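You operate a simulated robot arm through the tools that you are given. There is no shell and no other tool.

The job below is to be done with a simulated robot arm. You get a single attempt, and the scene is never put back.

Task
Raise the red bike's saddle to mark 5 and point it straight ahead.
Fine: shut the seat lever again.

The check looks at the end state, three seconds after you hand in, the way a careful person would. Anything else that was tipped, shoved, dropped, spilled or broken makes it a failure.

Robot
A 7-joint arm with a two-finger parallel gripper, fixed in place. Base frame: the origin is at the foot of the arm, x ahead of it, y to its left, z up. Readings come in m, rad, newtons and seconds.
Its first joint turns from -2.897 to 2.897 rad. Payload 3.43 kg.
The tool frame sits at the grasp point between the pads (the TCP): z along the fingers, y along the line on which they close. The tips reach 0.034 m beyond it. Largest opening 0.128 m; finger width 0.024, thickness 0.012; the body of the gripper, 0.048 by 0.13 m, starts 0.096 m behind the TCP.
Orientation is told as [roll, pitch, yaw] about the base's x, y, z axes, in that order, counted from this pose: with the fingers straight down and closing along the base's y, the tool's x points along the base's -x, its y along +y and its z along -z.

Tools
- The arm moves only by the tool play_rows. Its argument "steps" is a list of rows, each a list of 7 numbers: the turn, a rotation vector about the tool's x, y, z in rad, then the shift along the tool's x, y, z in m, then the gripper command, from -1 (fully open) to 1 (shut), values between in proportion. In form: [[ax, ay, az, tx, ty, tz, claw], ...]. A call has 1 to 20 rows; each row is the pose to reach, as a shift and turn from the pose commanded when the call began, along the tool's axes at that moment. Rows are played at 5 a second. More than 0.05 m and 0.15 rad between two rows, or a gripper value outside its range, and nothing of the call is played. Where a pose cannot be reached the arm comes as near as it can. A force on the tool above 40 N (or 10 N above the force at the start of the call, whichever is more), or a blocked arm, ends the call early, and 0.2 s more pass. Each finger travels about 0.153 m/s and halts on what it meets, pressing with about 41 N; the grip force reading is that of the motor and also rises with nothing between the fingers. The clock runs only during rows and for 0.2 s after the last one: add rows that repeat a pose to give the fingers time. It gives the time, the measured TCP pose, the force on the tool (base axes), the opening and the grip force at its end, in the units of the frame above (readings bear some noise), with the torque about the TCP (base axes, N m) and any sound that the robot's microphone picked up.
- Cameras (640 x 400 px; columns grow to the right, rows downward): "scene" is fixed at [0.4151, -0.4966, 1.5892]; the picture's right is [0.95, -0.30, 0.00], its down [-0.15, -0.47, -0.87] and it looks along [0.26, 0.83, -0.49] (base axes); focal length 374 px, centre (320, 200). "wrist" rides on the gripper at [0.076, -0.011, -0.16] in the tool frame; the picture's right is [0.15, 0.99, 0.00], its down [-0.88, 0.13, -0.46] and it looks along [-0.45, 0.07, 0.89] (tool axes); focal length 234 px, centre (320, 200).
- camera(camera): a new picture of that camera. No time passes.
- locate(camera, pixels): there is no depth. For up to 12 entries [column, row, z] of the newest picture of that camera ("zoom" is the newest enlarged one), the place [x, y] in the base frame at which the ray of that pixel passes the height z, good to about 0.002 m, but the place of the scene camera against the robot may be out by one fixed shift of up to 0.025 m in any direction. No time passes.
- zoom(camera, box): a new picture of the part [left, top, right, bottom] of that camera's present view, enlarged. No time passes.
- job_done(): hands the job in; it is judged then, once.

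Open the gripper and draw the arm clear of the work before you hand the job in, unless the task says otherwise.

The tools are called as name(argument=value, ...) on one line, values as JSON. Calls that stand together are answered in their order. play_rows: Moves the arm, as the interface text tells. Its arguments: {"type":"object","properties":{"steps":{"type":"array","items":{"type":"array","items":{"type":"number"}}}},"required":["steps"]} The other tools are called the same way: camera (camera) takes a picture; locate (camera, pixels) gives the place at which the rays of pixels pass given heights; zoom (camera, box) takes an enlarged picture of a part of a camera's view; job_done () hands the job in.

At the start:

```text
time: 0.0
ee_pos: [0.2518, 0.4201, 1.288]
ee_rot: [0.002, 0.004, 0.001]
force: [-0.2, 0.6, -0.6]
moment: [0.0, -0.02, 0.0]
width: 0.128
gripper_force: 0.1
```

scene: 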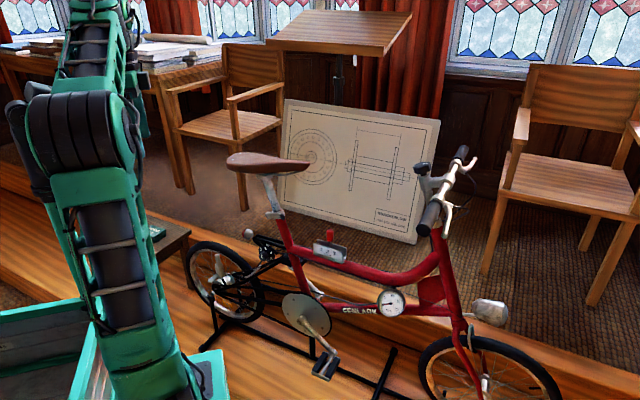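
wrist: 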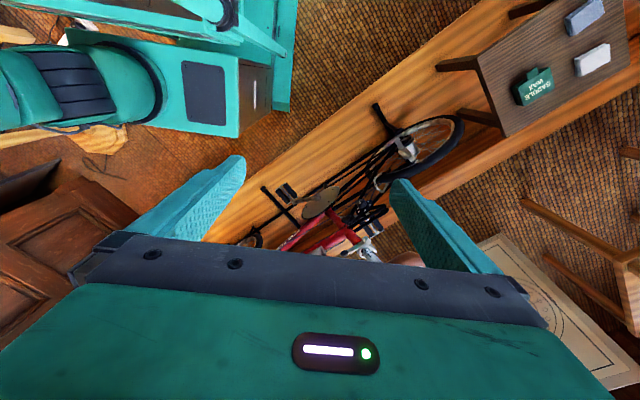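

The scene picture shows the red bike with its saddle near pixel (268,163) and the seat post clamp near (275,213). I'll zoom in on the saddle and seat post.

zoom(camera="scene", box=[210, 140, 330, 220])

zoom(camera="scene", box=[240, 170, 312, 235])

zoom(camera="scene", box=[180, 130, 580, 400])

zoom(camera="wrist", box=[220, 100, 480, 270])

```text
5.00 times, centred on (270, 180) of scene
```

zoom: 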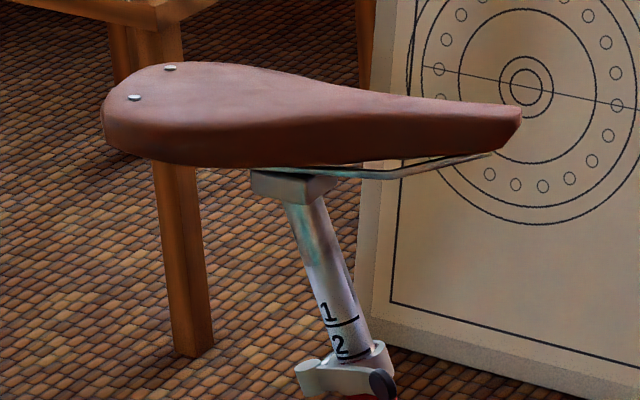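

```text
6.15 times, centred on (276, 202) of scene
```

zoom: 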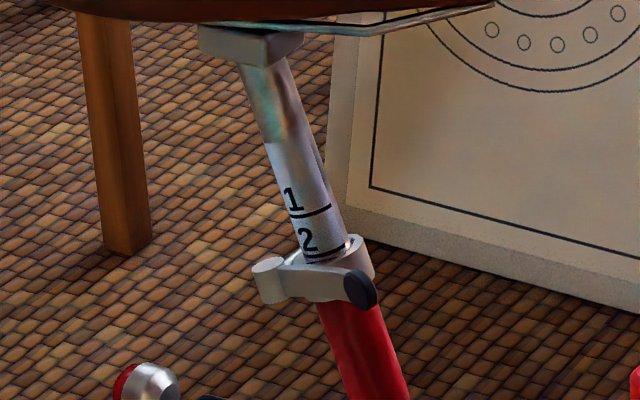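

```text
1.48 times, centred on (380, 265) of scene
```

zoom: 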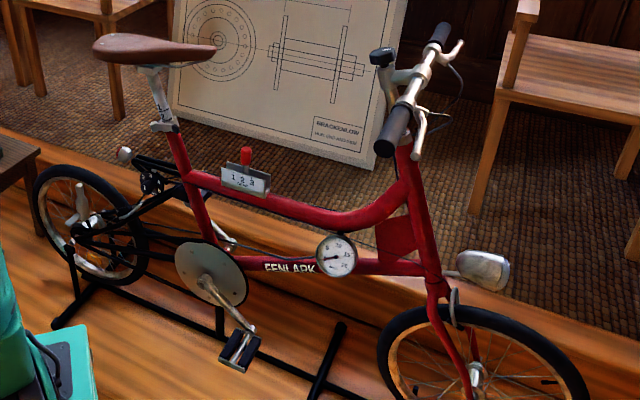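

```text
2.35 times, centred on (350, 185) of wrist
```

zoom: 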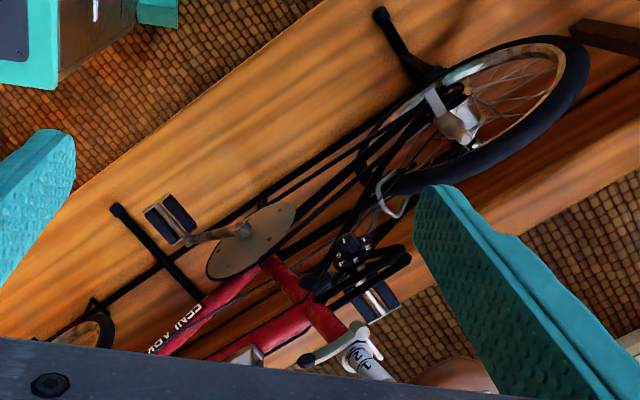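

Triangulating between the two cameras puts the seat collar near (0.60, 0.62, 0.89), with the bike heading about -45° in yaw. The "2" line is at the collar and the saddle looks turned. I'll yaw the tool 45° so the wrist camera faces the bike, keeping well clear of it.

play_rows(steps=[[0, 0, -0.13, -0.013, -0.013, 0, -1], [0, 0, -0.26, -0.026, -0.026, 0, -1], [0, 0, -0.39, -0.04, -0.04, 0, -1], [0, 0, -0.52, -0.053, -0.053, 0, -1], [0, 0, -0.65, -0.066, -0.066, 0, -1], [0, 0, -0.785, -0.08, -0.08, 0, -1], [0, 0, -0.785, -0.08, -0.08, 0, -1]])

```text
time: 1.6
ee_pos: [0.3143, 0.3393, 1.2914]
ee_rot: [-0.005, -0.008, 0.787]
force: [0.0, -0.3, 0.5]
moment: [0.01, 0.01, -0.02]
width: 0.128
gripper_force: 0.0
```

The tool has yawed to 0.787 rad. Next I'll tilt the tool outward about its y axis so the wrist camera looks toward the saddle.

play_rows(steps=[[0, -0.12, 0, 0, 0, 0, -1], [0, -0.24, 0, 0, 0, 0, -1], [0, -0.36, 0, 0, 0, 0, -1], [0, -0.48, 0, 0, 0, 0, -1], [0, -0.6, 0, 0, 0, 0, -1], [0, -0.6, 0, 0, 0, 0, -1]])

camera(camera="wrist")

camera(camera="scene")

```text
time: 2.2
ee_pos: [0.2263, 0.3468, 1.3002]
ee_rot: [0.003, -0.201, 0.975]
force: [128.4, 88.0, 60.7]
moment: [-16.87, 19.45, 2.52]
width: 0.1279
gripper_force: 0.0
stopped in row 2: the force on the tool passed its limit at 227 N (the readings are from after the stop); the commanded pose is now the measured one
```

```text
taken
```

wrist: 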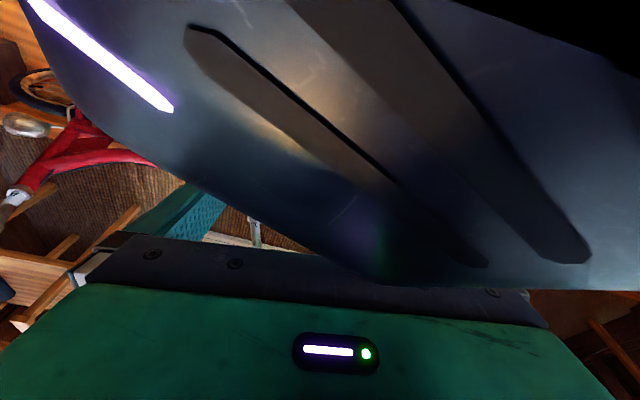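

```text
taken
```

scene: 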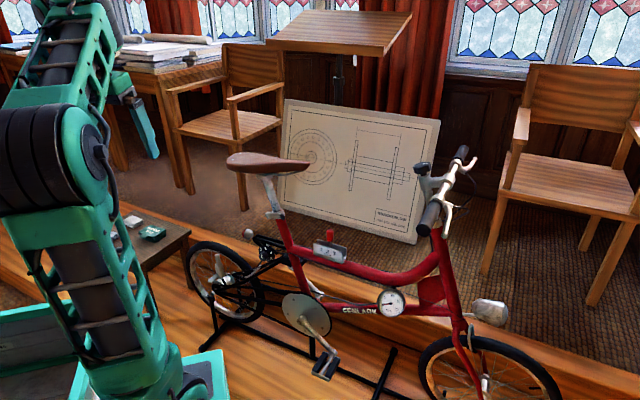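

The tool pressed against the arm itself (the wrist picture shows an arm link filling the view), because the pose is too close to the base. Nothing on the bike has been touched. I'll move the tool outward and slightly up to clear the contact.

play_rows(steps=[[0, 0, 0, -0.02, 0, -0.005, -1], [0, 0, 0, -0.05, 0, -0.01, -1], [0, 0, 0, -0.08, 0, -0.015, -1], [0, 0, 0, -0.11, 0, -0.02, -1], [0, 0, 0, -0.14, 0, -0.02, -1], [0, 0, 0, -0.17, 0, -0.02, -1], [0, 0, 0, -0.2, 0, -0.02, -1], [0, 0, 0, -0.2, 0, -0.02, -1]])

camera(camera="wrist")

camera(camera="scene")

```text
time: 3.7
ee_pos: [-0.0783, 0.4144, 1.3536]
ee_rot: [-0.018, -0.247, 1.686]
force: [79.4, 170.1, -165.4]
moment: [-6.57, 15.68, 13.04]
width: 0.1283
gripper_force: 0.1
stopped in row 7: the force on the tool passed its limit at 292 N (the readings are from after the stop); the commanded pose is now the measured one
```

```text
taken
```

wrist: 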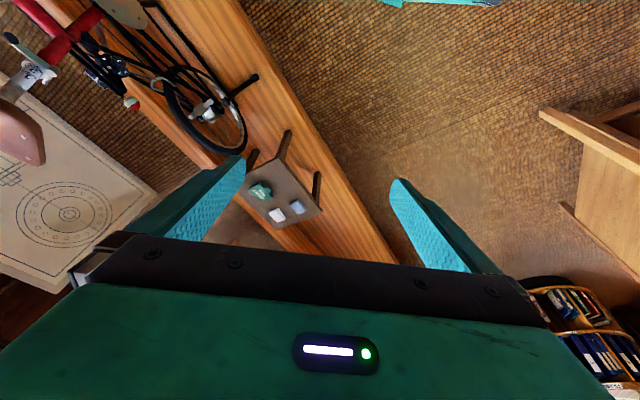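

```text
taken
```

scene: 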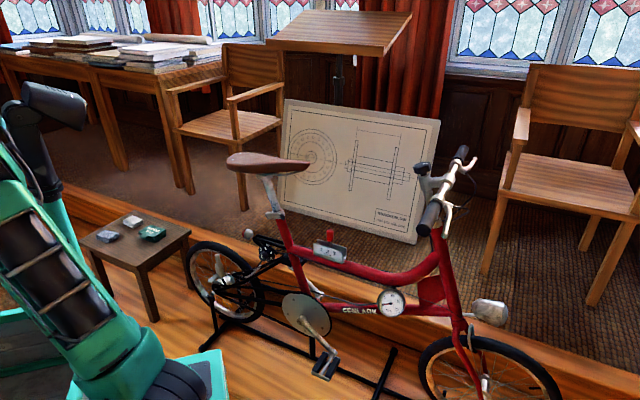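

The readings show the arm was forced off to azimuth ~100° by the self-contact, and nothing has been disturbed. I'll play one holding row to see the present force before moving again.

play_rows(steps=[[0, 0, 0, 0, 0, 0, -1], [0, 0, 0, 0, 0, 0, -1]])

camera(camera="scene")

camera(camera="wrist")

```text
time: 4.3
ee_pos: [-0.0734, 0.4148, 1.3547]
ee_rot: [-0.013, -0.246, 1.674]
force: [25.0, 162.0, -173.3]
moment: [-4.19, 7.0, 6.16]
width: 0.1279
gripper_force: 0.1
```

```text
taken
```

scene: 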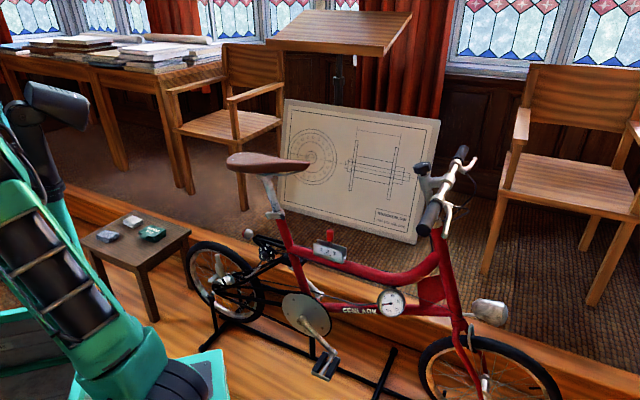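

```text
taken
```

wrist: 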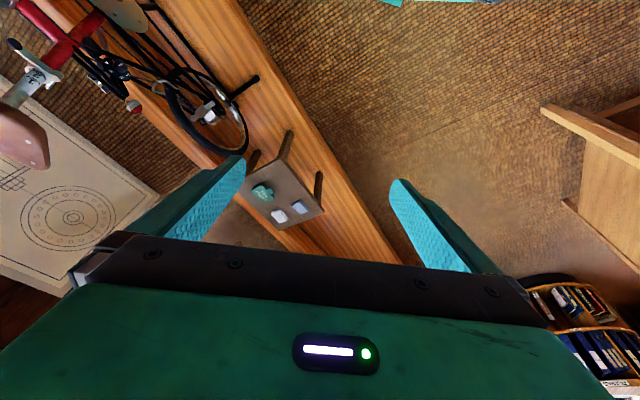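

The force (0, 162, -173) N shows the hand is still pressed against its own forearm, which pushes it outward and down. I'll move along that direction in small steps to release it.

play_rows(steps=[[0, 0, 0, -0.01, 0, 0.014, -1], [0, 0, 0, -0.02, 0, 0.028, -1], [0, 0, 0, -0.03, 0, 0.042, -1], [0, 0, 0, -0.04, 0, 0.056, -1], [0, 0, 0, -0.05, 0, 0.07, -1], [0, 0, 0, -0.05, 0, 0.07, -1]])

camera(camera="scene")

```text
time: 5.7
ee_pos: [-0.0777, 0.4746, 1.2957]
ee_rot: [-0.014, -0.226, 1.675]
force: [16.0, 23.5, -24.6]
moment: [-0.94, 2.84, 2.12]
width: 0.1279
gripper_force: 0.0
```

```text
taken
```

scene: 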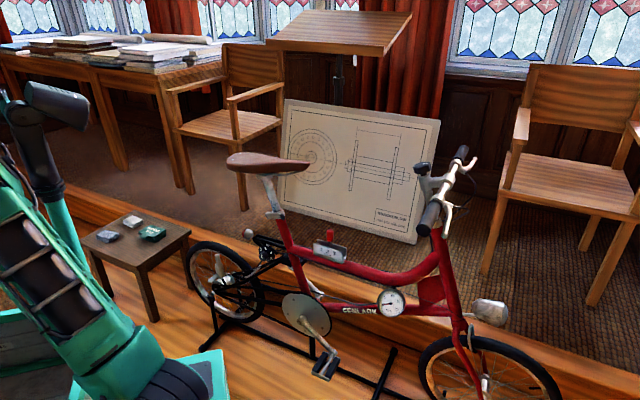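

The force has dropped to about 35 N. I'll continue outward and slightly down.

play_rows(steps=[[0, 0.03, 0, -0.015, 0, 0.01, -1], [0, 0.06, 0, -0.03, 0, 0.02, -1], [0, 0.09, 0, -0.045, 0, 0.025, -1], [0, 0.12, 0, -0.06, 0, 0.03, -1], [0, 0.15, 0, -0.075, 0, 0.03, -1], [0, 0.18, 0, -0.09, 0, 0.03, -1], [0, 0.18, 0, -0.09, 0, 0.03, -1]])

camera(camera="scene")

camera(camera="wrist")

```text
time: 5.9
ee_pos: [-0.0955, 0.4797, 1.2945]
ee_rot: [-0.043, -0.244, 1.702]
force: [160.6, 196.8, -89.4]
moment: [-19.8, 26.06, 21.88]
width: 0.1277
gripper_force: 0.0
stopped in row 1: the force on the tool passed its limit at 100 N (the readings are from after the stop); the commanded pose is now the measured one
```

```text
taken
```

scene: 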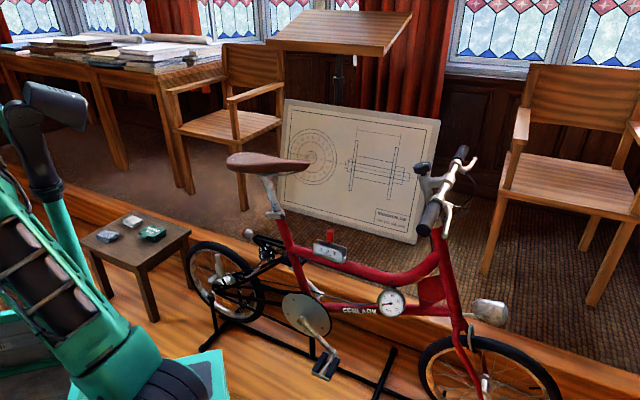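

```text
taken
```

wrist: 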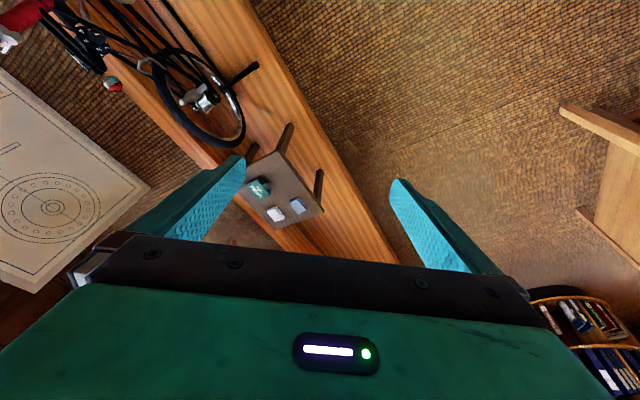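

The wrench puts the contact on the inner side of the hand, pushing it toward +x, outward and down. I'll back away along that force direction without turning.

play_rows(steps=[[0, 0, 0, -0.008, -0.01, 0.007, -1], [0, 0, 0, -0.016, -0.02, 0.014, -1], [0, 0, 0, -0.025, -0.032, 0.022, -1], [0, 0, 0, -0.035, -0.045, 0.03, -1], [0, 0, 0, -0.045, -0.056, 0.038, -1], [0, 0, 0, -0.053, -0.067, 0.046, -1], [0, 0, 0, -0.053, -0.067, 0.046, -1]])

camera(camera="scene")

```text
time: 7.7
ee_pos: [-0.089, 0.5166, 1.2706]
ee_rot: [-0.036, -0.24, 1.753]
force: [3.2, 20.6, -2.7]
moment: [-3.03, 0.7, 0.83]
width: 0.1278
gripper_force: 0.0
stopped in row 7: the arm was blocked; the commanded pose is now the measured one
```

```text
taken
```

scene: 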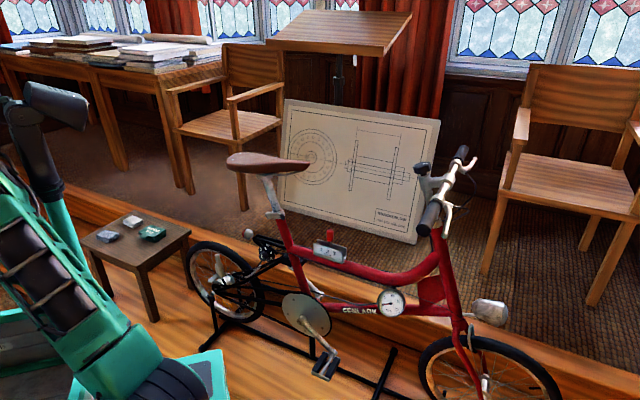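

The force has fallen to about 20 N. I'll zoom on the arm in the scene view to see its configuration.

zoom(camera="scene", box=[0, 60, 240, 400])

camera(camera="wrist")

```text
1.18 times, centred on (120, 230) of scene
```

zoom: 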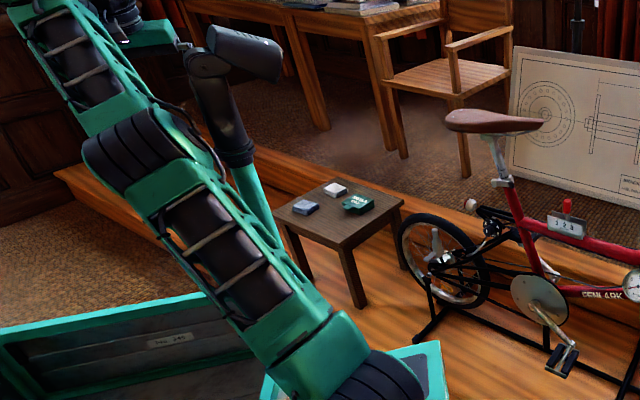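

```text
taken
```

wrist: 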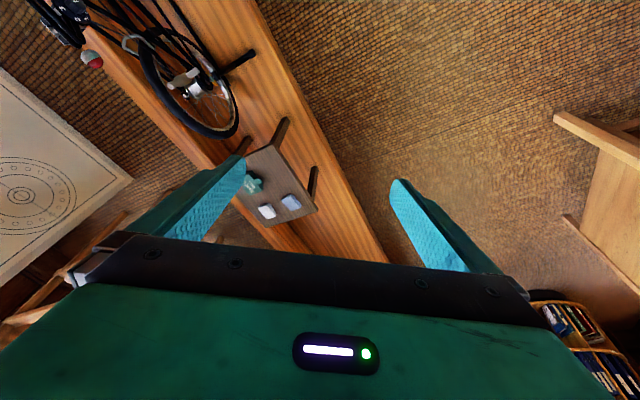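

The zoom reveals area outside the normal frame, including a dark-headed mast near zoom (230,60) beside the arm. I'll zoom with elongated boxes to see the whole arm and base.

zoom(camera="scene", box=[0, 380, 640, 400])

zoom(camera="scene", box=[0, 0, 20, 400])

zoom(camera="scene", box=[0, 0, 20, 200])

```text
1.00 times, centred on (320, 390) of scene (not enlarged: the box is as wide or as high as the picture)
```

zoom: 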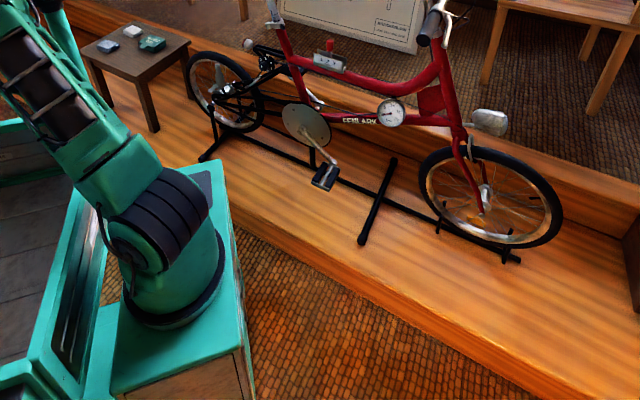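

```text
1.00 times, centred on (10, 200) of scene (not enlarged: the box is as wide or as high as the picture)
```

zoom: 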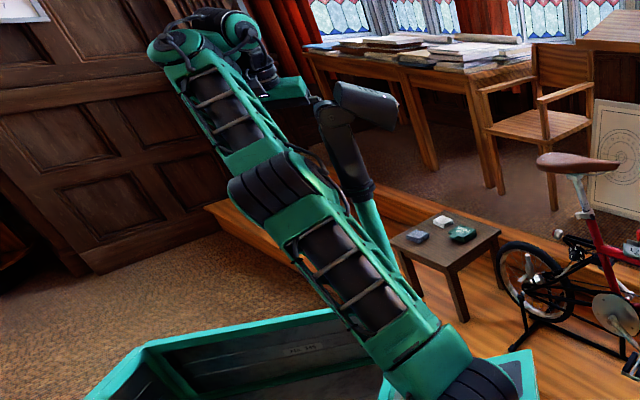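

```text
2.00 times, centred on (10, 100) of scene
```

zoom: 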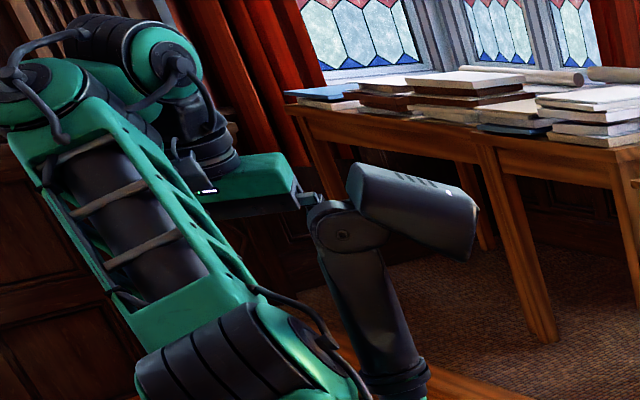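

The wider zoom shows the real obstacle: a fixed mast with a lamp-like head, just beside the hand at zoom (330,210). I'll look closer at where the hand meets it.

zoom(camera="scene", box=[0, 60, 2, 150])

zoom(camera="wrist", box=[0, 0, 20, 400])

zoom(camera="wrist", box=[0, 0, 640, 10])

```text
4.44 times, centred on (1, 105) of scene
```

zoom: 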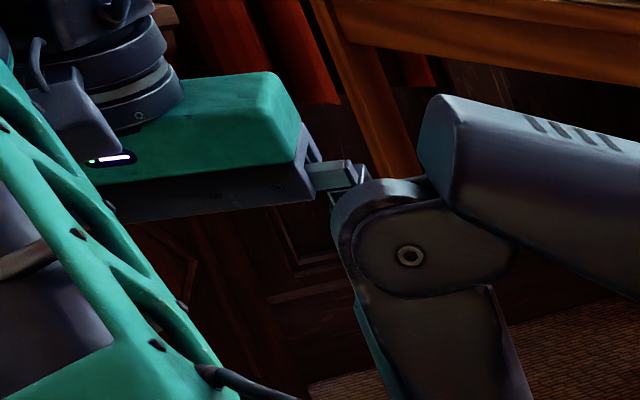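

```text
1.00 times, centred on (10, 200) of wrist (not enlarged: the box is as wide or as high as the picture)
```

zoom: 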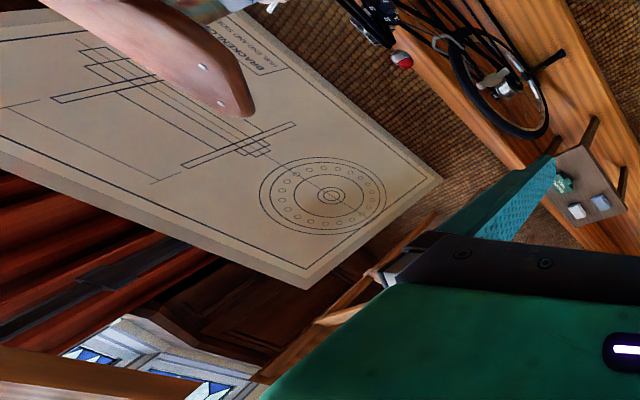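

```text
1.00 times, centred on (320, 5) of wrist (not enlarged: the box is as wide or as high as the picture)
```

zoom: 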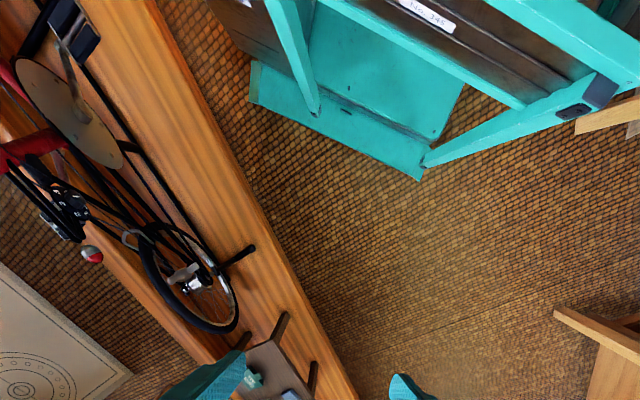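

The hand's fingertip is in front of or near the mast head in the scene view, but I need to know where the mast really stands. I'll locate the green pole seen in the last wrist zoom at (312,112) and (290,50), and the mast head/pole in the scene picture.

locate(camera="zoom", pixels=[[312, 112, 0.0], [312, 112, 0.4], [312, 112, 0.7], [283, 20, 0.4], [283, 20, 0.7], [283, 20, 1.0], [422, 178, 0.0], [422, 178, 0.5], [252, 62, 0.0], [252, 62, 0.5], [130, 325, 0.5], [200, 325, 0.3]])

camera(camera="scene")

locate(camera="scene", pixels=[[25, 110, 1.4], [85, 120, 1.4], [45, 180, 1.2], [70, 240, 1.0], [40, 165, 1.25], [25, 110, 1.35], [85, 120, 1.35], [25, 110, 1.3], [85, 120, 1.3]])

```text
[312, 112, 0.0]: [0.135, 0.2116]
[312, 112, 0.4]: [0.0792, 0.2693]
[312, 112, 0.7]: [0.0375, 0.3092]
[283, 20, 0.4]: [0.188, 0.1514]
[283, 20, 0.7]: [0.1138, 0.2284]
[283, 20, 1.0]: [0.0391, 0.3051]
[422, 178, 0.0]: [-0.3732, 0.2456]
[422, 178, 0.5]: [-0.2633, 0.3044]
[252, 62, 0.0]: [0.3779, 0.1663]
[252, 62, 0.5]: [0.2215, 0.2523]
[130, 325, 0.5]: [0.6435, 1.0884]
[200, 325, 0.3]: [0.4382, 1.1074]
```

```text
taken
```

scene: 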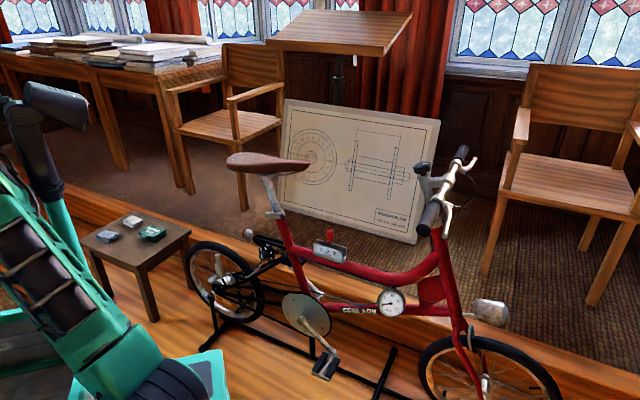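

```text
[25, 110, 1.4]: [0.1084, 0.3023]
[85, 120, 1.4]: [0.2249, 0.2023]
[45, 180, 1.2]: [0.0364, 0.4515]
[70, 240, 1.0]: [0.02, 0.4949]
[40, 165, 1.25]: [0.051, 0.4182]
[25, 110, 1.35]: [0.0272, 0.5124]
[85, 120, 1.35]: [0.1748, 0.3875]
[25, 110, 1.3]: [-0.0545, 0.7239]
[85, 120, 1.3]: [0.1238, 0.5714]
```

Triangulation puts the mast at about (0.135, 0.21) with its head at z≈1.42, so my earlier tilt hit that head. I'll now move straight outward and a bit down, away from mast and forearm.

play_rows(steps=[[0, 0, 0, -0.01, 0, 0.008, -1], [0, 0, 0, -0.025, 0, 0.02, -1], [0, 0, 0, -0.04, 0, 0.032, -1], [0, 0, 0, -0.055, 0, 0.044, -1], [0, 0, 0, -0.07, 0, 0.056, -1], [0, 0, 0, -0.085, 0, 0.07, -1], [0, 0, 0, -0.085, 0, 0.07, -1]])

zoom(camera="scene", box=[0, 0, 20, 400])

```text
time: 8.1
ee_pos: [-0.0985, 0.5207, 1.2682]
ee_rot: [-0.064, -0.251, 1.786]
force: [154.6, 206.8, -16.0]
moment: [-30.29, 24.17, 23.35]
width: 0.1277
gripper_force: 0.0
stopped in row 1: the force on the tool passed its limit at 51 N (the readings are from after the stop); the commanded pose is now the measured one
```

```text
1.00 times, centred on (10, 200) of scene (not enlarged: the box is as wide or as high as the picture)
```

zoom: 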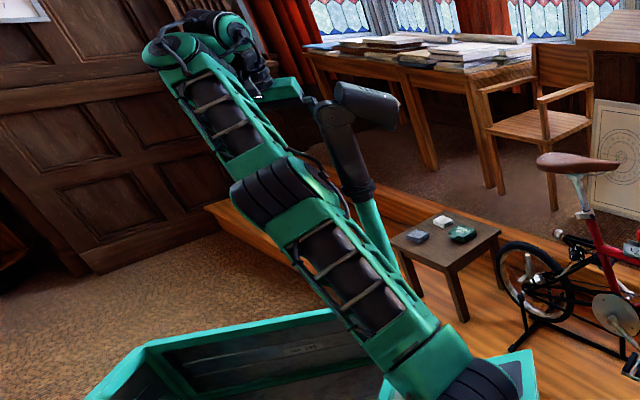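

The force (155, 207, -16) N acts about 0.15 m behind the TCP on the inner side, which fits the wrist-camera housing pressing on the forearm. Turning the tool slightly in +yaw should relieve it, so I'll try a small turn and watch the force.

play_rows(steps=[[0, 0, -0.03, 0, 0, 0, -1], [0, 0, -0.06, 0, 0, 0, -1], [0, 0, -0.09, 0, 0, 0, -1], [0, 0, -0.09, 0, 0, 0, -1]])

```text
time: 9.1
ee_pos: [-0.1008, 0.517, 1.2665]
ee_rot: [-0.065, -0.236, 1.849]
force: [-0.3, -0.3, 0.9]
moment: [0.01, -0.01, 0.0]
width: 0.1279
gripper_force: 0.0
```

The force is back to zero, so the arm is free. Let me look at the whole arm before planning the way back past the mast.

zoom(camera="scene", box=[0, 0, 20, 400])

zoom(camera="scene", box=[0, 40, 2, 140])

zoom(camera="scene", box=[0, 0, 40, 2])

zoom(camera="wrist", box=[0, 0, 640, 10])

```text
1.00 times, centred on (10, 200) of scene (not enlarged: the box is as wide or as high as the picture)
```

zoom: 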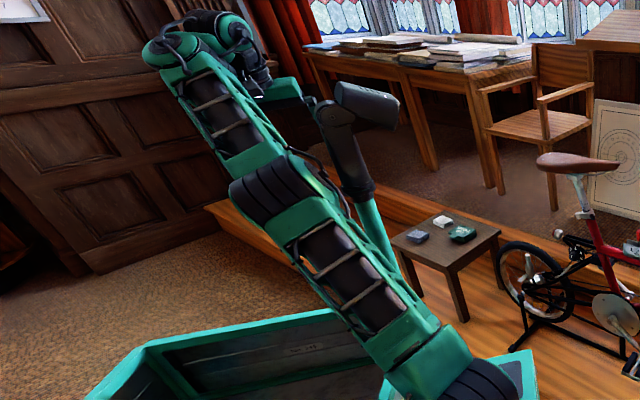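

```text
4.00 times, centred on (1, 90) of scene
```

zoom: 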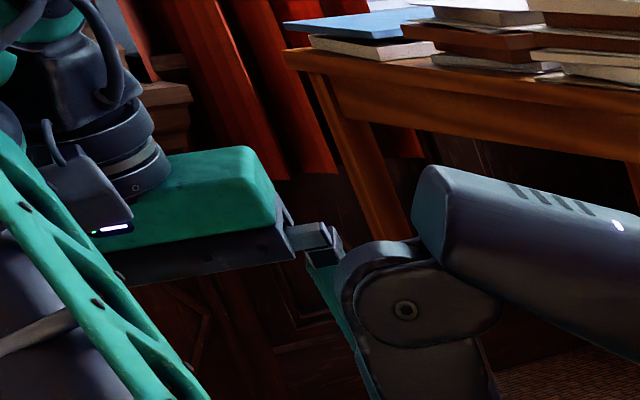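

```text
16.00 times, centred on (20, 1) of scene
```

zoom: 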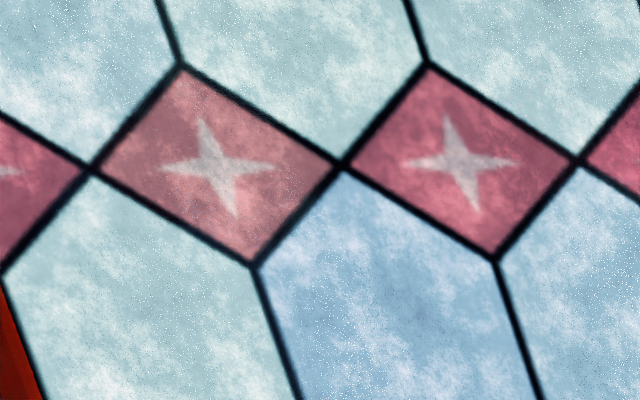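

```text
1.00 times, centred on (320, 5) of wrist (not enlarged: the box is as wide or as high as the picture)
```

zoom: 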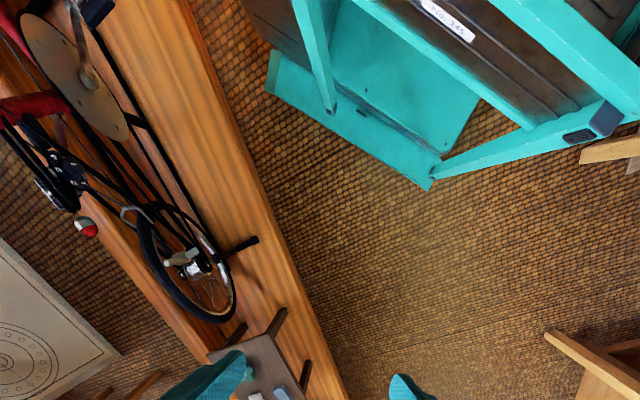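

The arm is free, at TCP (-0.10, 0.52, 1.27), on the far side of the mast (head top z≈1.46). I'll tilt the tool outward about the wrist, opening the forearm–hand angle, then raise it so that I can swing back over the mast with clearance.

play_rows(steps=[[0, -0.09, 0, -0.022, 0, -0.006, -1], [0, -0.18, 0, -0.043, 0, -0.012, -1], [0, -0.27, 0, -0.065, -0.001, -0.019, -1], [0, -0.37, 0, -0.087, -0.001, -0.025, -1], [0, -0.46, 0, -0.108, -0.002, -0.031, -1], [0, -0.55, 0, -0.13, -0.002, -0.037, -1], [0, -0.55, 0, -0.13, -0.002, -0.037, -1]])

```text
time: 10.7
ee_pos: [-0.1149, 0.5621, 1.3437]
ee_rot: [-0.103, -0.765, 1.895]
force: [-0.4, 0.1, 0.6]
moment: [0.01, 0.02, -0.01]
width: 0.1278
gripper_force: 0.1
out of reach, approached as far as the arm can: row 3, 4, 5, 6, 7
```

No contact force now, but the arm reports it is at the edge of reach in this configuration. I'll check the pictures again.

zoom(camera="scene", box=[0, 0, 20, 400])

camera(camera="wrist")

zoom(camera="wrist", box=[0, 0, 20, 400])

```text
1.00 times, centred on (10, 200) of scene (not enlarged: the box is as wide or as high as the picture)
```

zoom: 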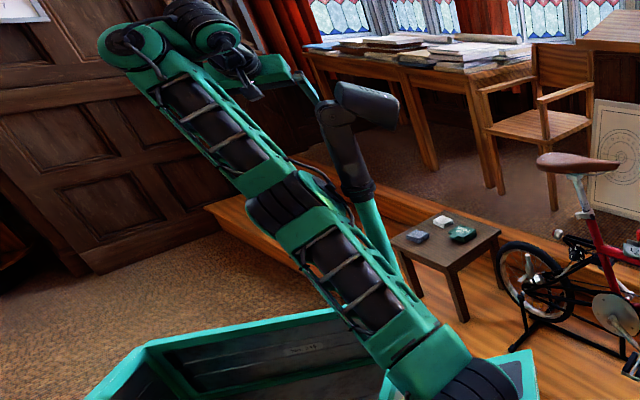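

```text
taken
```

wrist: 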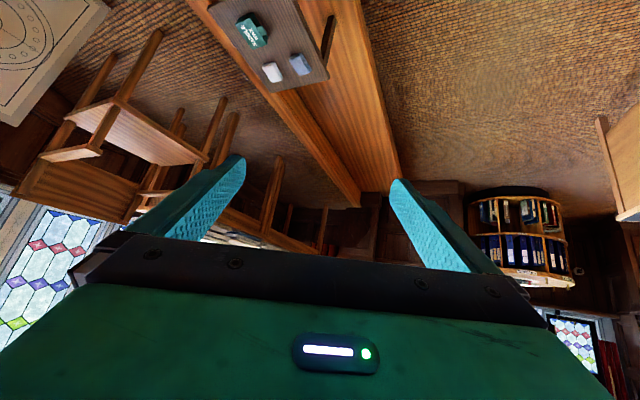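

```text
1.00 times, centred on (10, 200) of wrist (not enlarged: the box is as wide or as high as the picture)
```

zoom: 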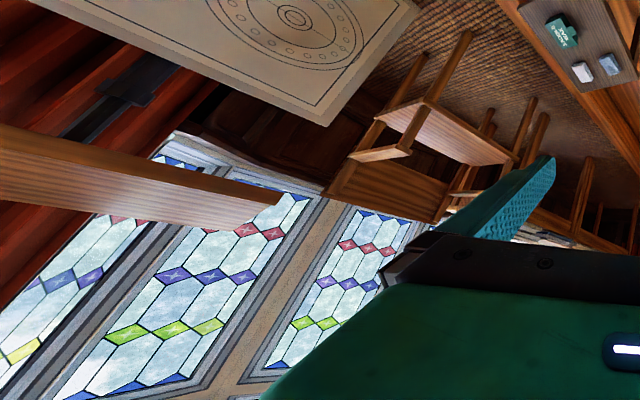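

The arm is nearly straight and leaning over on the -x side, with the tool tilted out about 44°. I'll retract toward the base and rise (Δy -0.12, Δz +0.18) in small steps so the whole arm gets above the mast head.

play_rows(steps=[[0, 0, 0, -0.0047, 0.0018, -0.0235, -1], [0, 0, 0, -0.0095, 0.0037, -0.047, -1], [0, 0, 0, -0.0142, 0.0055, -0.0705, -1], [0, 0, 0, -0.0189, 0.0074, -0.094, -1], [0, 0, 0, -0.0237, 0.0092, -0.1175, -1], [0, 0, 0, -0.0284, 0.0111, -0.141, -1], [0, 0, 0, -0.0331, 0.0129, -0.1645, -1], [0, 0, 0, -0.0379, 0.0148, -0.188, -1], [0, 0, 0, -0.0426, 0.0166, -0.2115, -1], [0, 0, 0, -0.0426, 0.0166, -0.2115, -1]])

zoom(camera="scene", box=[0, 0, 20, 400])

zoom(camera="wrist", box=[0, 0, 20, 400])

```text
time: 12.9
ee_pos: [-0.1131, 0.4378, 1.5154]
ee_rot: [-0.093, -0.787, 1.901]
force: [-0.3, -0.4, -0.9]
moment: [0.01, 0.02, 0.0]
width: 0.1281
gripper_force: 0.2
```

```text
1.00 times, centred on (10, 200) of scene (not enlarged: the box is as wide or as high as the picture)
```

zoom: 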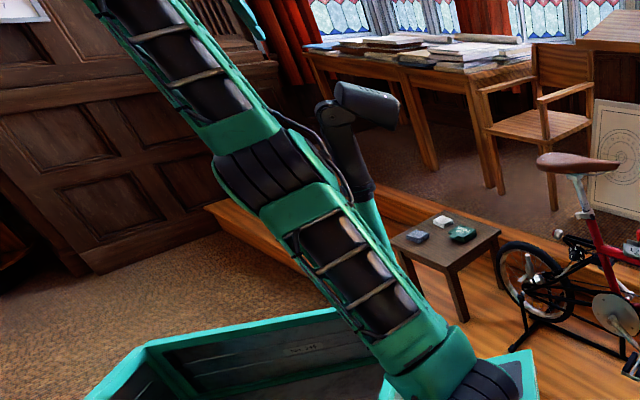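

```text
1.00 times, centred on (10, 200) of wrist (not enlarged: the box is as wide or as high as the picture)
```

zoom: 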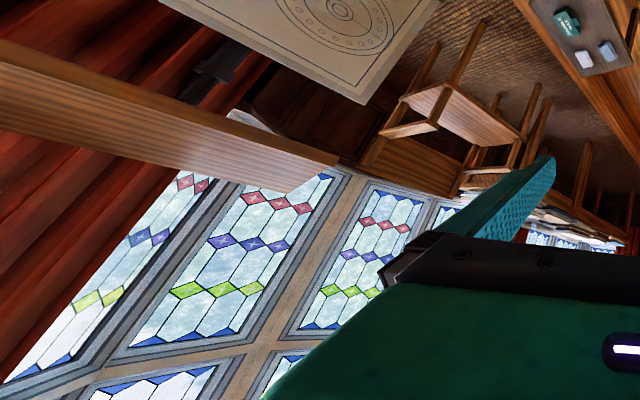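

Now at TCP (-0.113, 0.438, 1.515) with zero force, and the forearm is above the mast head. I'll swing clockwise about the arm's base axis at this height, first half only, watching the force.

play_rows(steps=[[0.0567, 0.0052, 0.0562, -0.0101, -0.0421, 0.0141, -1], [0.1133, 0.0105, 0.1125, -0.0179, -0.0853, 0.0259, -1], [0.17, 0.0157, 0.1687, -0.023, -0.1295, 0.0353, -1], [0.2267, 0.021, 0.2249, -0.0256, -0.1744, 0.0421, -1], [0.2833, 0.0262, 0.2812, -0.0257, -0.2197, 0.0465, -1], [0.34, 0.0315, 0.3374, -0.0232, -0.2651, 0.0482, -1], [0.3966, 0.0367, 0.3936, -0.0182, -0.3103, 0.0473, -1], [0.3966, 0.0367, 0.3936, -0.0182, -0.3103, 0.0473, -1]])

zoom(camera="scene", box=[0, 0, 20, 400])

camera(camera="wrist")

```text
time: 14.9
ee_pos: [0.1261, 0.5243, 1.5408]
ee_rot: [-0.047, -0.837, 1.376]
force: [0.6, 2.8, -0.9]
moment: [-0.12, 0.06, 0.02]
width: 0.1278
gripper_force: 0.1
out of reach, approached as far as the arm can: row 1, 2, 3, 4, 5, 6, 7, 8
stopped in row 8: the arm was blocked; the commanded pose is now the measured one
```

```text
1.00 times, centred on (10, 200) of scene (not enlarged: the box is as wide or as high as the picture)
```

zoom: 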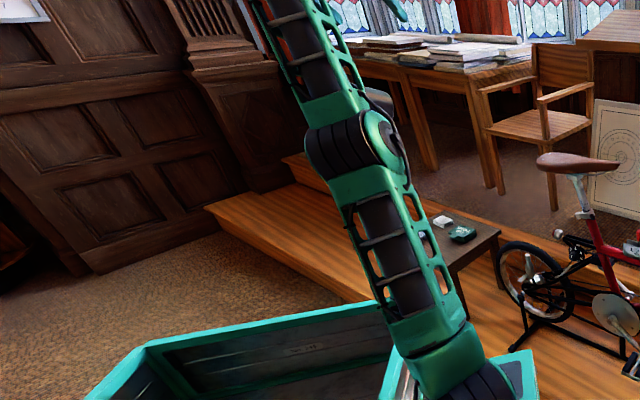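

```text
taken
```

wrist: 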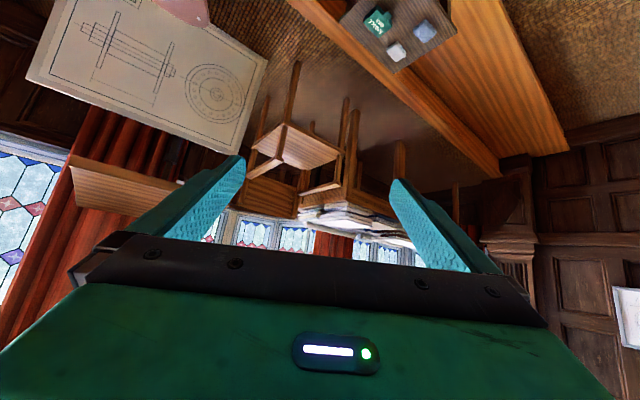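

The arm is nearly stretched here (TCP (0.126, 0.524, 1.541)), and its elbow and wrist are above the mast. I'll carry on toward +x on a somewhat shorter radius, with yaw and tilt turning back toward the bike.

play_rows(steps=[[0.04, 0.023, 0.036, 0.0072, -0.03, 0.0036, -1], [0.08, 0.046, 0.072, 0.0144, -0.06, 0.0072, -1], [0.12, 0.068, 0.109, 0.0217, -0.09, 0.0108, -1], [0.161, 0.092, 0.145, 0.0289, -0.12, 0.0144, -1], [0.2, 0.115, 0.181, 0.0361, -0.15, 0.018, -1], [0.242, 0.14, 0.218, 0.0433, -0.1804, 0.0216, -1], [0.242, 0.14, 0.218, 0.0433, -0.1804, 0.0216, -1]])

zoom(camera="scene", box=[0, 0, 20, 400])

zoom(camera="scene", box=[0, 0, 640, 2])

```text
time: 16.5
ee_pos: [0.295, 0.4822, 1.4919]
ee_rot: [-0.098, -0.691, 1.076]
force: [0.4, 0.1, 0.0]
moment: [0.02, -0.02, -0.01]
width: 0.1279
gripper_force: 0.0
```

```text
1.00 times, centred on (10, 200) of scene (not enlarged: the box is as wide or as high as the picture)
```

zoom: 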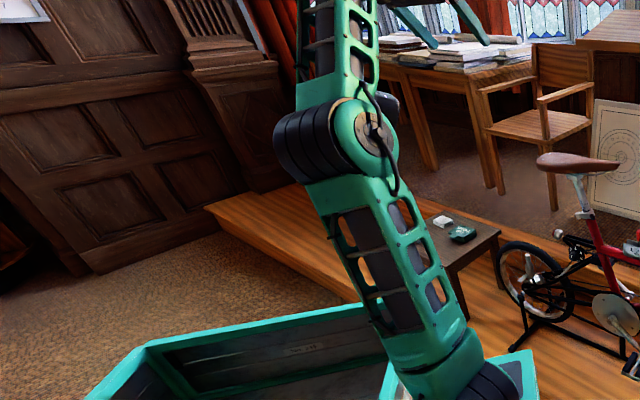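

```text
1.00 times, centred on (320, 1) of scene (not enlarged: the box is as wide or as high as the picture)
```

zoom: 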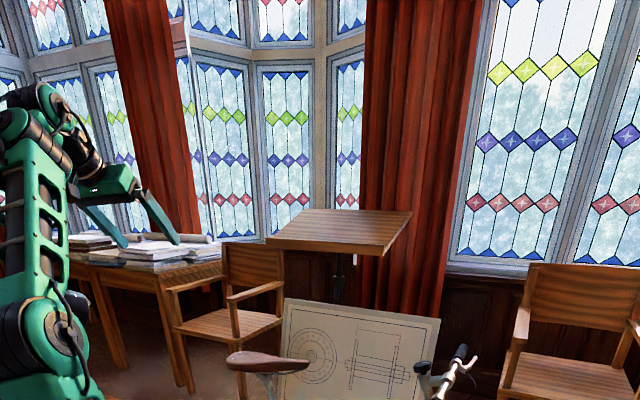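

That pose was reached with no force and the mast is now behind the arm. I'll move on to a viewing pose near TCP (0.48, 0.45, 1.42) with yaw ≈0.79, level with the bike's side.

play_rows(steps=[[0.0124, 0.003, 0.032, -0.0004, -0.0239, 0.0157, -1], [0.0249, 0.006, 0.063, -0.0008, -0.0477, 0.0314, -1], [0.0373, 0.009, 0.095, -0.0012, -0.0716, 0.0471, -1], [0.0497, 0.013, 0.127, -0.0016, -0.0954, 0.0629, -1], [0.0621, 0.016, 0.159, -0.002, -0.1193, 0.0786, -1], [0.0746, 0.019, 0.19, -0.0024, -0.1431, 0.0943, -1], [0.087, 0.022, 0.222, -0.0028, -0.167, 0.11, -1], [0.087, 0.022, 0.222, -0.0028, -0.167, 0.11, -1]])

camera(camera="wrist")

camera(camera="scene")

```text
time: 18.3
ee_pos: [0.4811, 0.4531, 1.4252]
ee_rot: [-0.003, -0.681, 0.789]
force: [0.9, 0.4, 0.2]
moment: [0.0, 0.01, 0.0]
width: 0.1279
gripper_force: 0.1
```

```text
taken
```

wrist: 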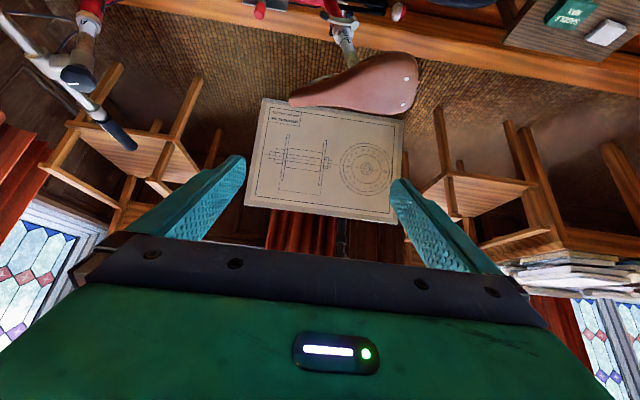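

```text
taken
```

scene: 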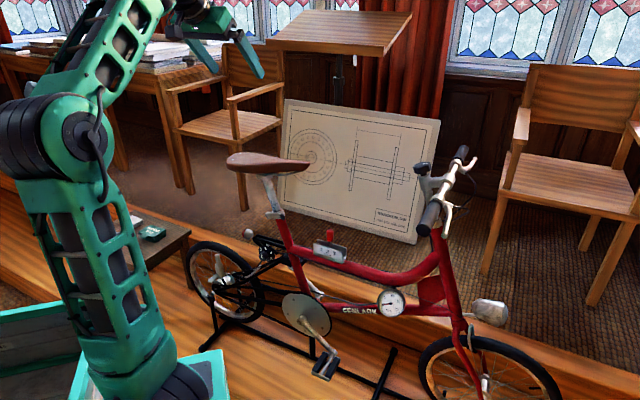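

Now the arm tracks precisely and the wrist camera (upside-down view) shows the saddle at (365,85) with the collar at (345,20). I'll zoom on those.

zoom(camera="wrist", box=[260, 0, 440, 110])

zoom(camera="wrist", box=[320, 0, 370, 40])

zoom(camera="wrist", box=[0, 0, 640, 10])

zoom(camera="scene", box=[255, 185, 303, 225])

```text
3.56 times, centred on (350, 55) of wrist
```

zoom: 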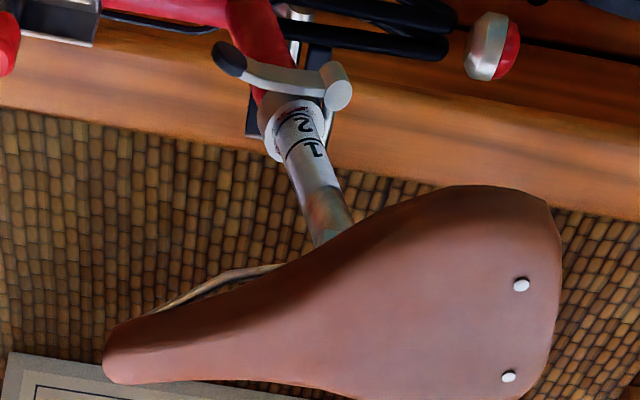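

```text
10.00 times, centred on (345, 20) of wrist
```

zoom: 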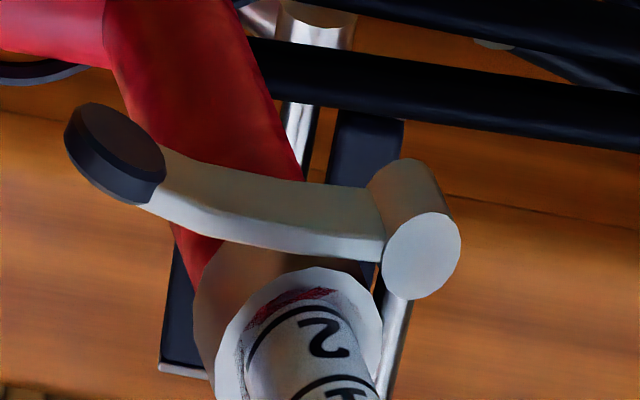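

```text
1.00 times, centred on (320, 5) of wrist (not enlarged: the box is as wide or as high as the picture)
```

zoom: 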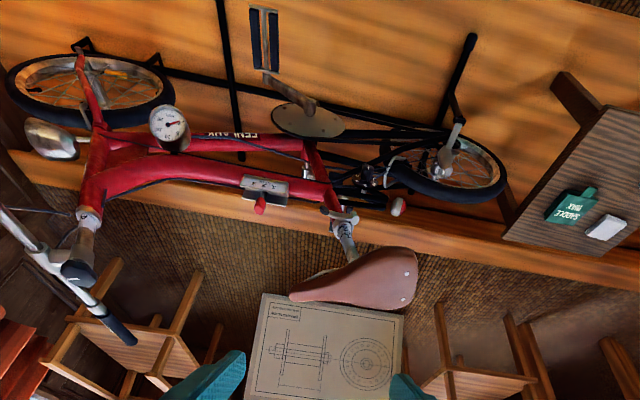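

```text
10.00 times, centred on (279, 205) of scene
```

zoom: 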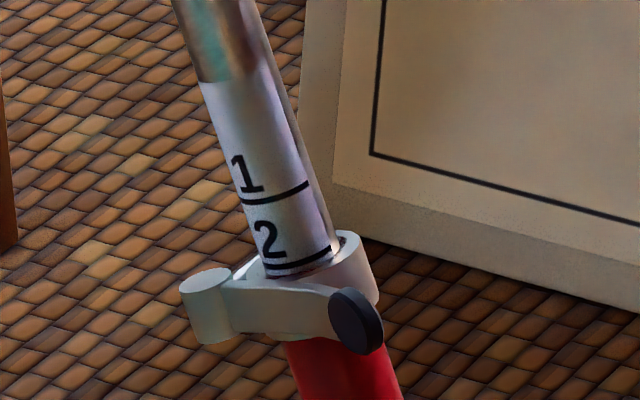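

The lever's pivot is the grey cylinder on the rear side of the collar and its black tip points forward, lying along the near side. I'll locate the key points (collar rim, lever tip, pivot, saddle nose and tail, frame points) from both cameras.

camera(camera="wrist")

locate(camera="wrist", pixels=[[343, 33, 0.86], [343, 33, 0.9], [343, 33, 0.94], [324.5, 15, 0.86], [324.5, 15, 0.9], [355, 25.5, 0.86], [355, 25.5, 0.9], [295, 99, 1.0], [295, 99, 1.05], [412, 92, 1.0], [412, 92, 1.05], [345, 48, 1.0]])

locate(camera="scene", pixels=[[278, 211.5, 0.86], [278, 211.5, 0.9], [278, 211.5, 0.94], [282.6, 217, 0.86], [282.6, 217, 0.9], [268, 213, 0.86], [268, 213, 0.9], [311, 164, 1.0], [311, 164, 1.05], [232, 164, 1.0], [232, 164, 1.05], [278, 211.5, 0.88]])

```text
taken
```

wrist: 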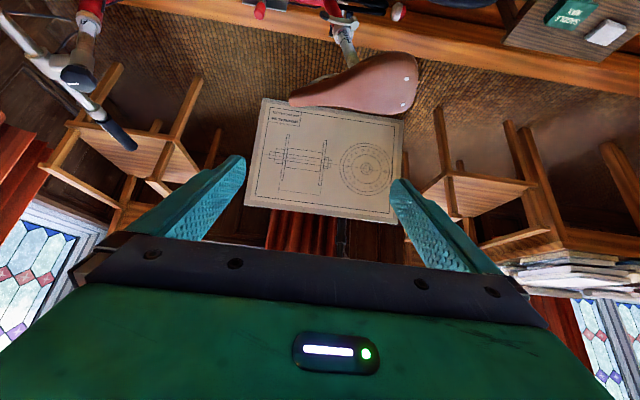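

```text
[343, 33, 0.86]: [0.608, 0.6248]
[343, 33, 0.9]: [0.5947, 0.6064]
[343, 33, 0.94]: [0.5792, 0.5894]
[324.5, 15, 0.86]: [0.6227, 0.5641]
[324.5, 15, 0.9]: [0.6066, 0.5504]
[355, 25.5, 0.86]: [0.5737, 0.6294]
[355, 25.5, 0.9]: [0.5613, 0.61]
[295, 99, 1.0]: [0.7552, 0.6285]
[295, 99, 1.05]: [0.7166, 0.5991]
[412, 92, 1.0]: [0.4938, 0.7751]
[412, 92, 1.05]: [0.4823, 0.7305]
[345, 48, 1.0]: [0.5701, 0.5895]
```

```text
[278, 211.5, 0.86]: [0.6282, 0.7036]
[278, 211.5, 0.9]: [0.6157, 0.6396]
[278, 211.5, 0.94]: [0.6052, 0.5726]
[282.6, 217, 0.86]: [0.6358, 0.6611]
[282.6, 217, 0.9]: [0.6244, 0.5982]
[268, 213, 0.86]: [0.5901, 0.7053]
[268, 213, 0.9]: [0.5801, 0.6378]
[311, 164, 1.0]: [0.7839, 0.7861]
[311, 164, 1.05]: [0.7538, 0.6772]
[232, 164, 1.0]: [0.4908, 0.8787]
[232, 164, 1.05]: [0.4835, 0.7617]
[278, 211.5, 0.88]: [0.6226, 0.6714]
```

Both cameras agree after a scene shift of about -0.021 m in x, and the collar rim is around (0.585, 0.594, 0.93). For a precise second viewpoint I'll move the wrist camera to TCP (0.55, 0.38, 1.22), yaw 1.1, clear of both the mast and the bike.

play_rows(steps=[[-0.0195, 0, -0.0241, 0.0132, -0.01, 0.0157, -1], [-0.039, 0, -0.0482, 0.0263, -0.02, 0.0315, -1], [-0.0585, 0, -0.0723, 0.0395, -0.03, 0.0472, -1], [-0.078, 0, -0.0964, 0.0526, -0.04, 0.0629, -1], [-0.0975, 0, -0.1205, 0.0658, -0.05, 0.0787, -1], [-0.117, 0, -0.1446, 0.079, -0.06, 0.0944, -1], [-0.1365, 0, -0.1687, 0.0921, -0.07, 0.1101, -1], [-0.156, 0, -0.1928, 0.1053, -0.08, 0.1258, -1], [-0.1755, 0, -0.2169, 0.1184, -0.09, 0.1416, -1], [-0.195, 0, -0.241, 0.1316, -0.1004, 0.1573, -1], [-0.195, 0, -0.241, 0.1316, -0.1004, 0.1573, -1]])

camera(camera="wrist")

zoom(camera="scene", box=[0, 0, 20, 400])

```text
time: 20.7
ee_pos: [0.5492, 0.3789, 1.2177]
ee_rot: [-0.004, -0.682, 1.101]
force: [0.2, 0.8, -0.3]
moment: [0.02, -0.01, 0.01]
width: 0.128
gripper_force: 0.1
```

```text
taken
```

wrist: 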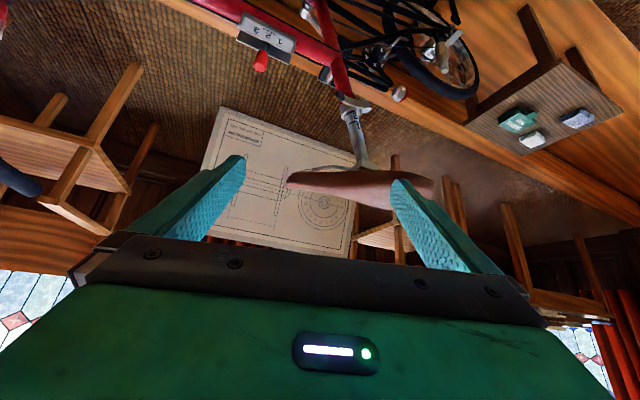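

```text
1.00 times, centred on (10, 200) of scene (not enlarged: the box is as wide or as high as the picture)
```

zoom: 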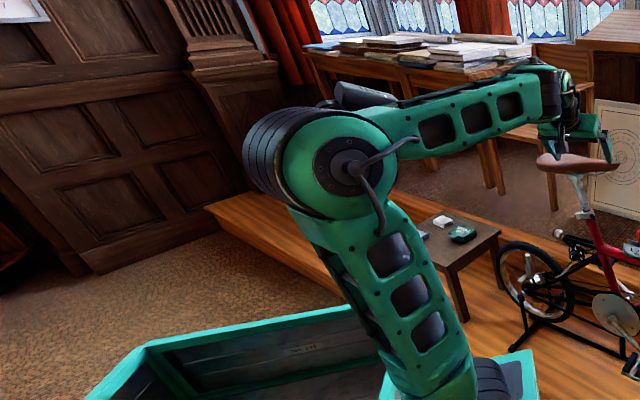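

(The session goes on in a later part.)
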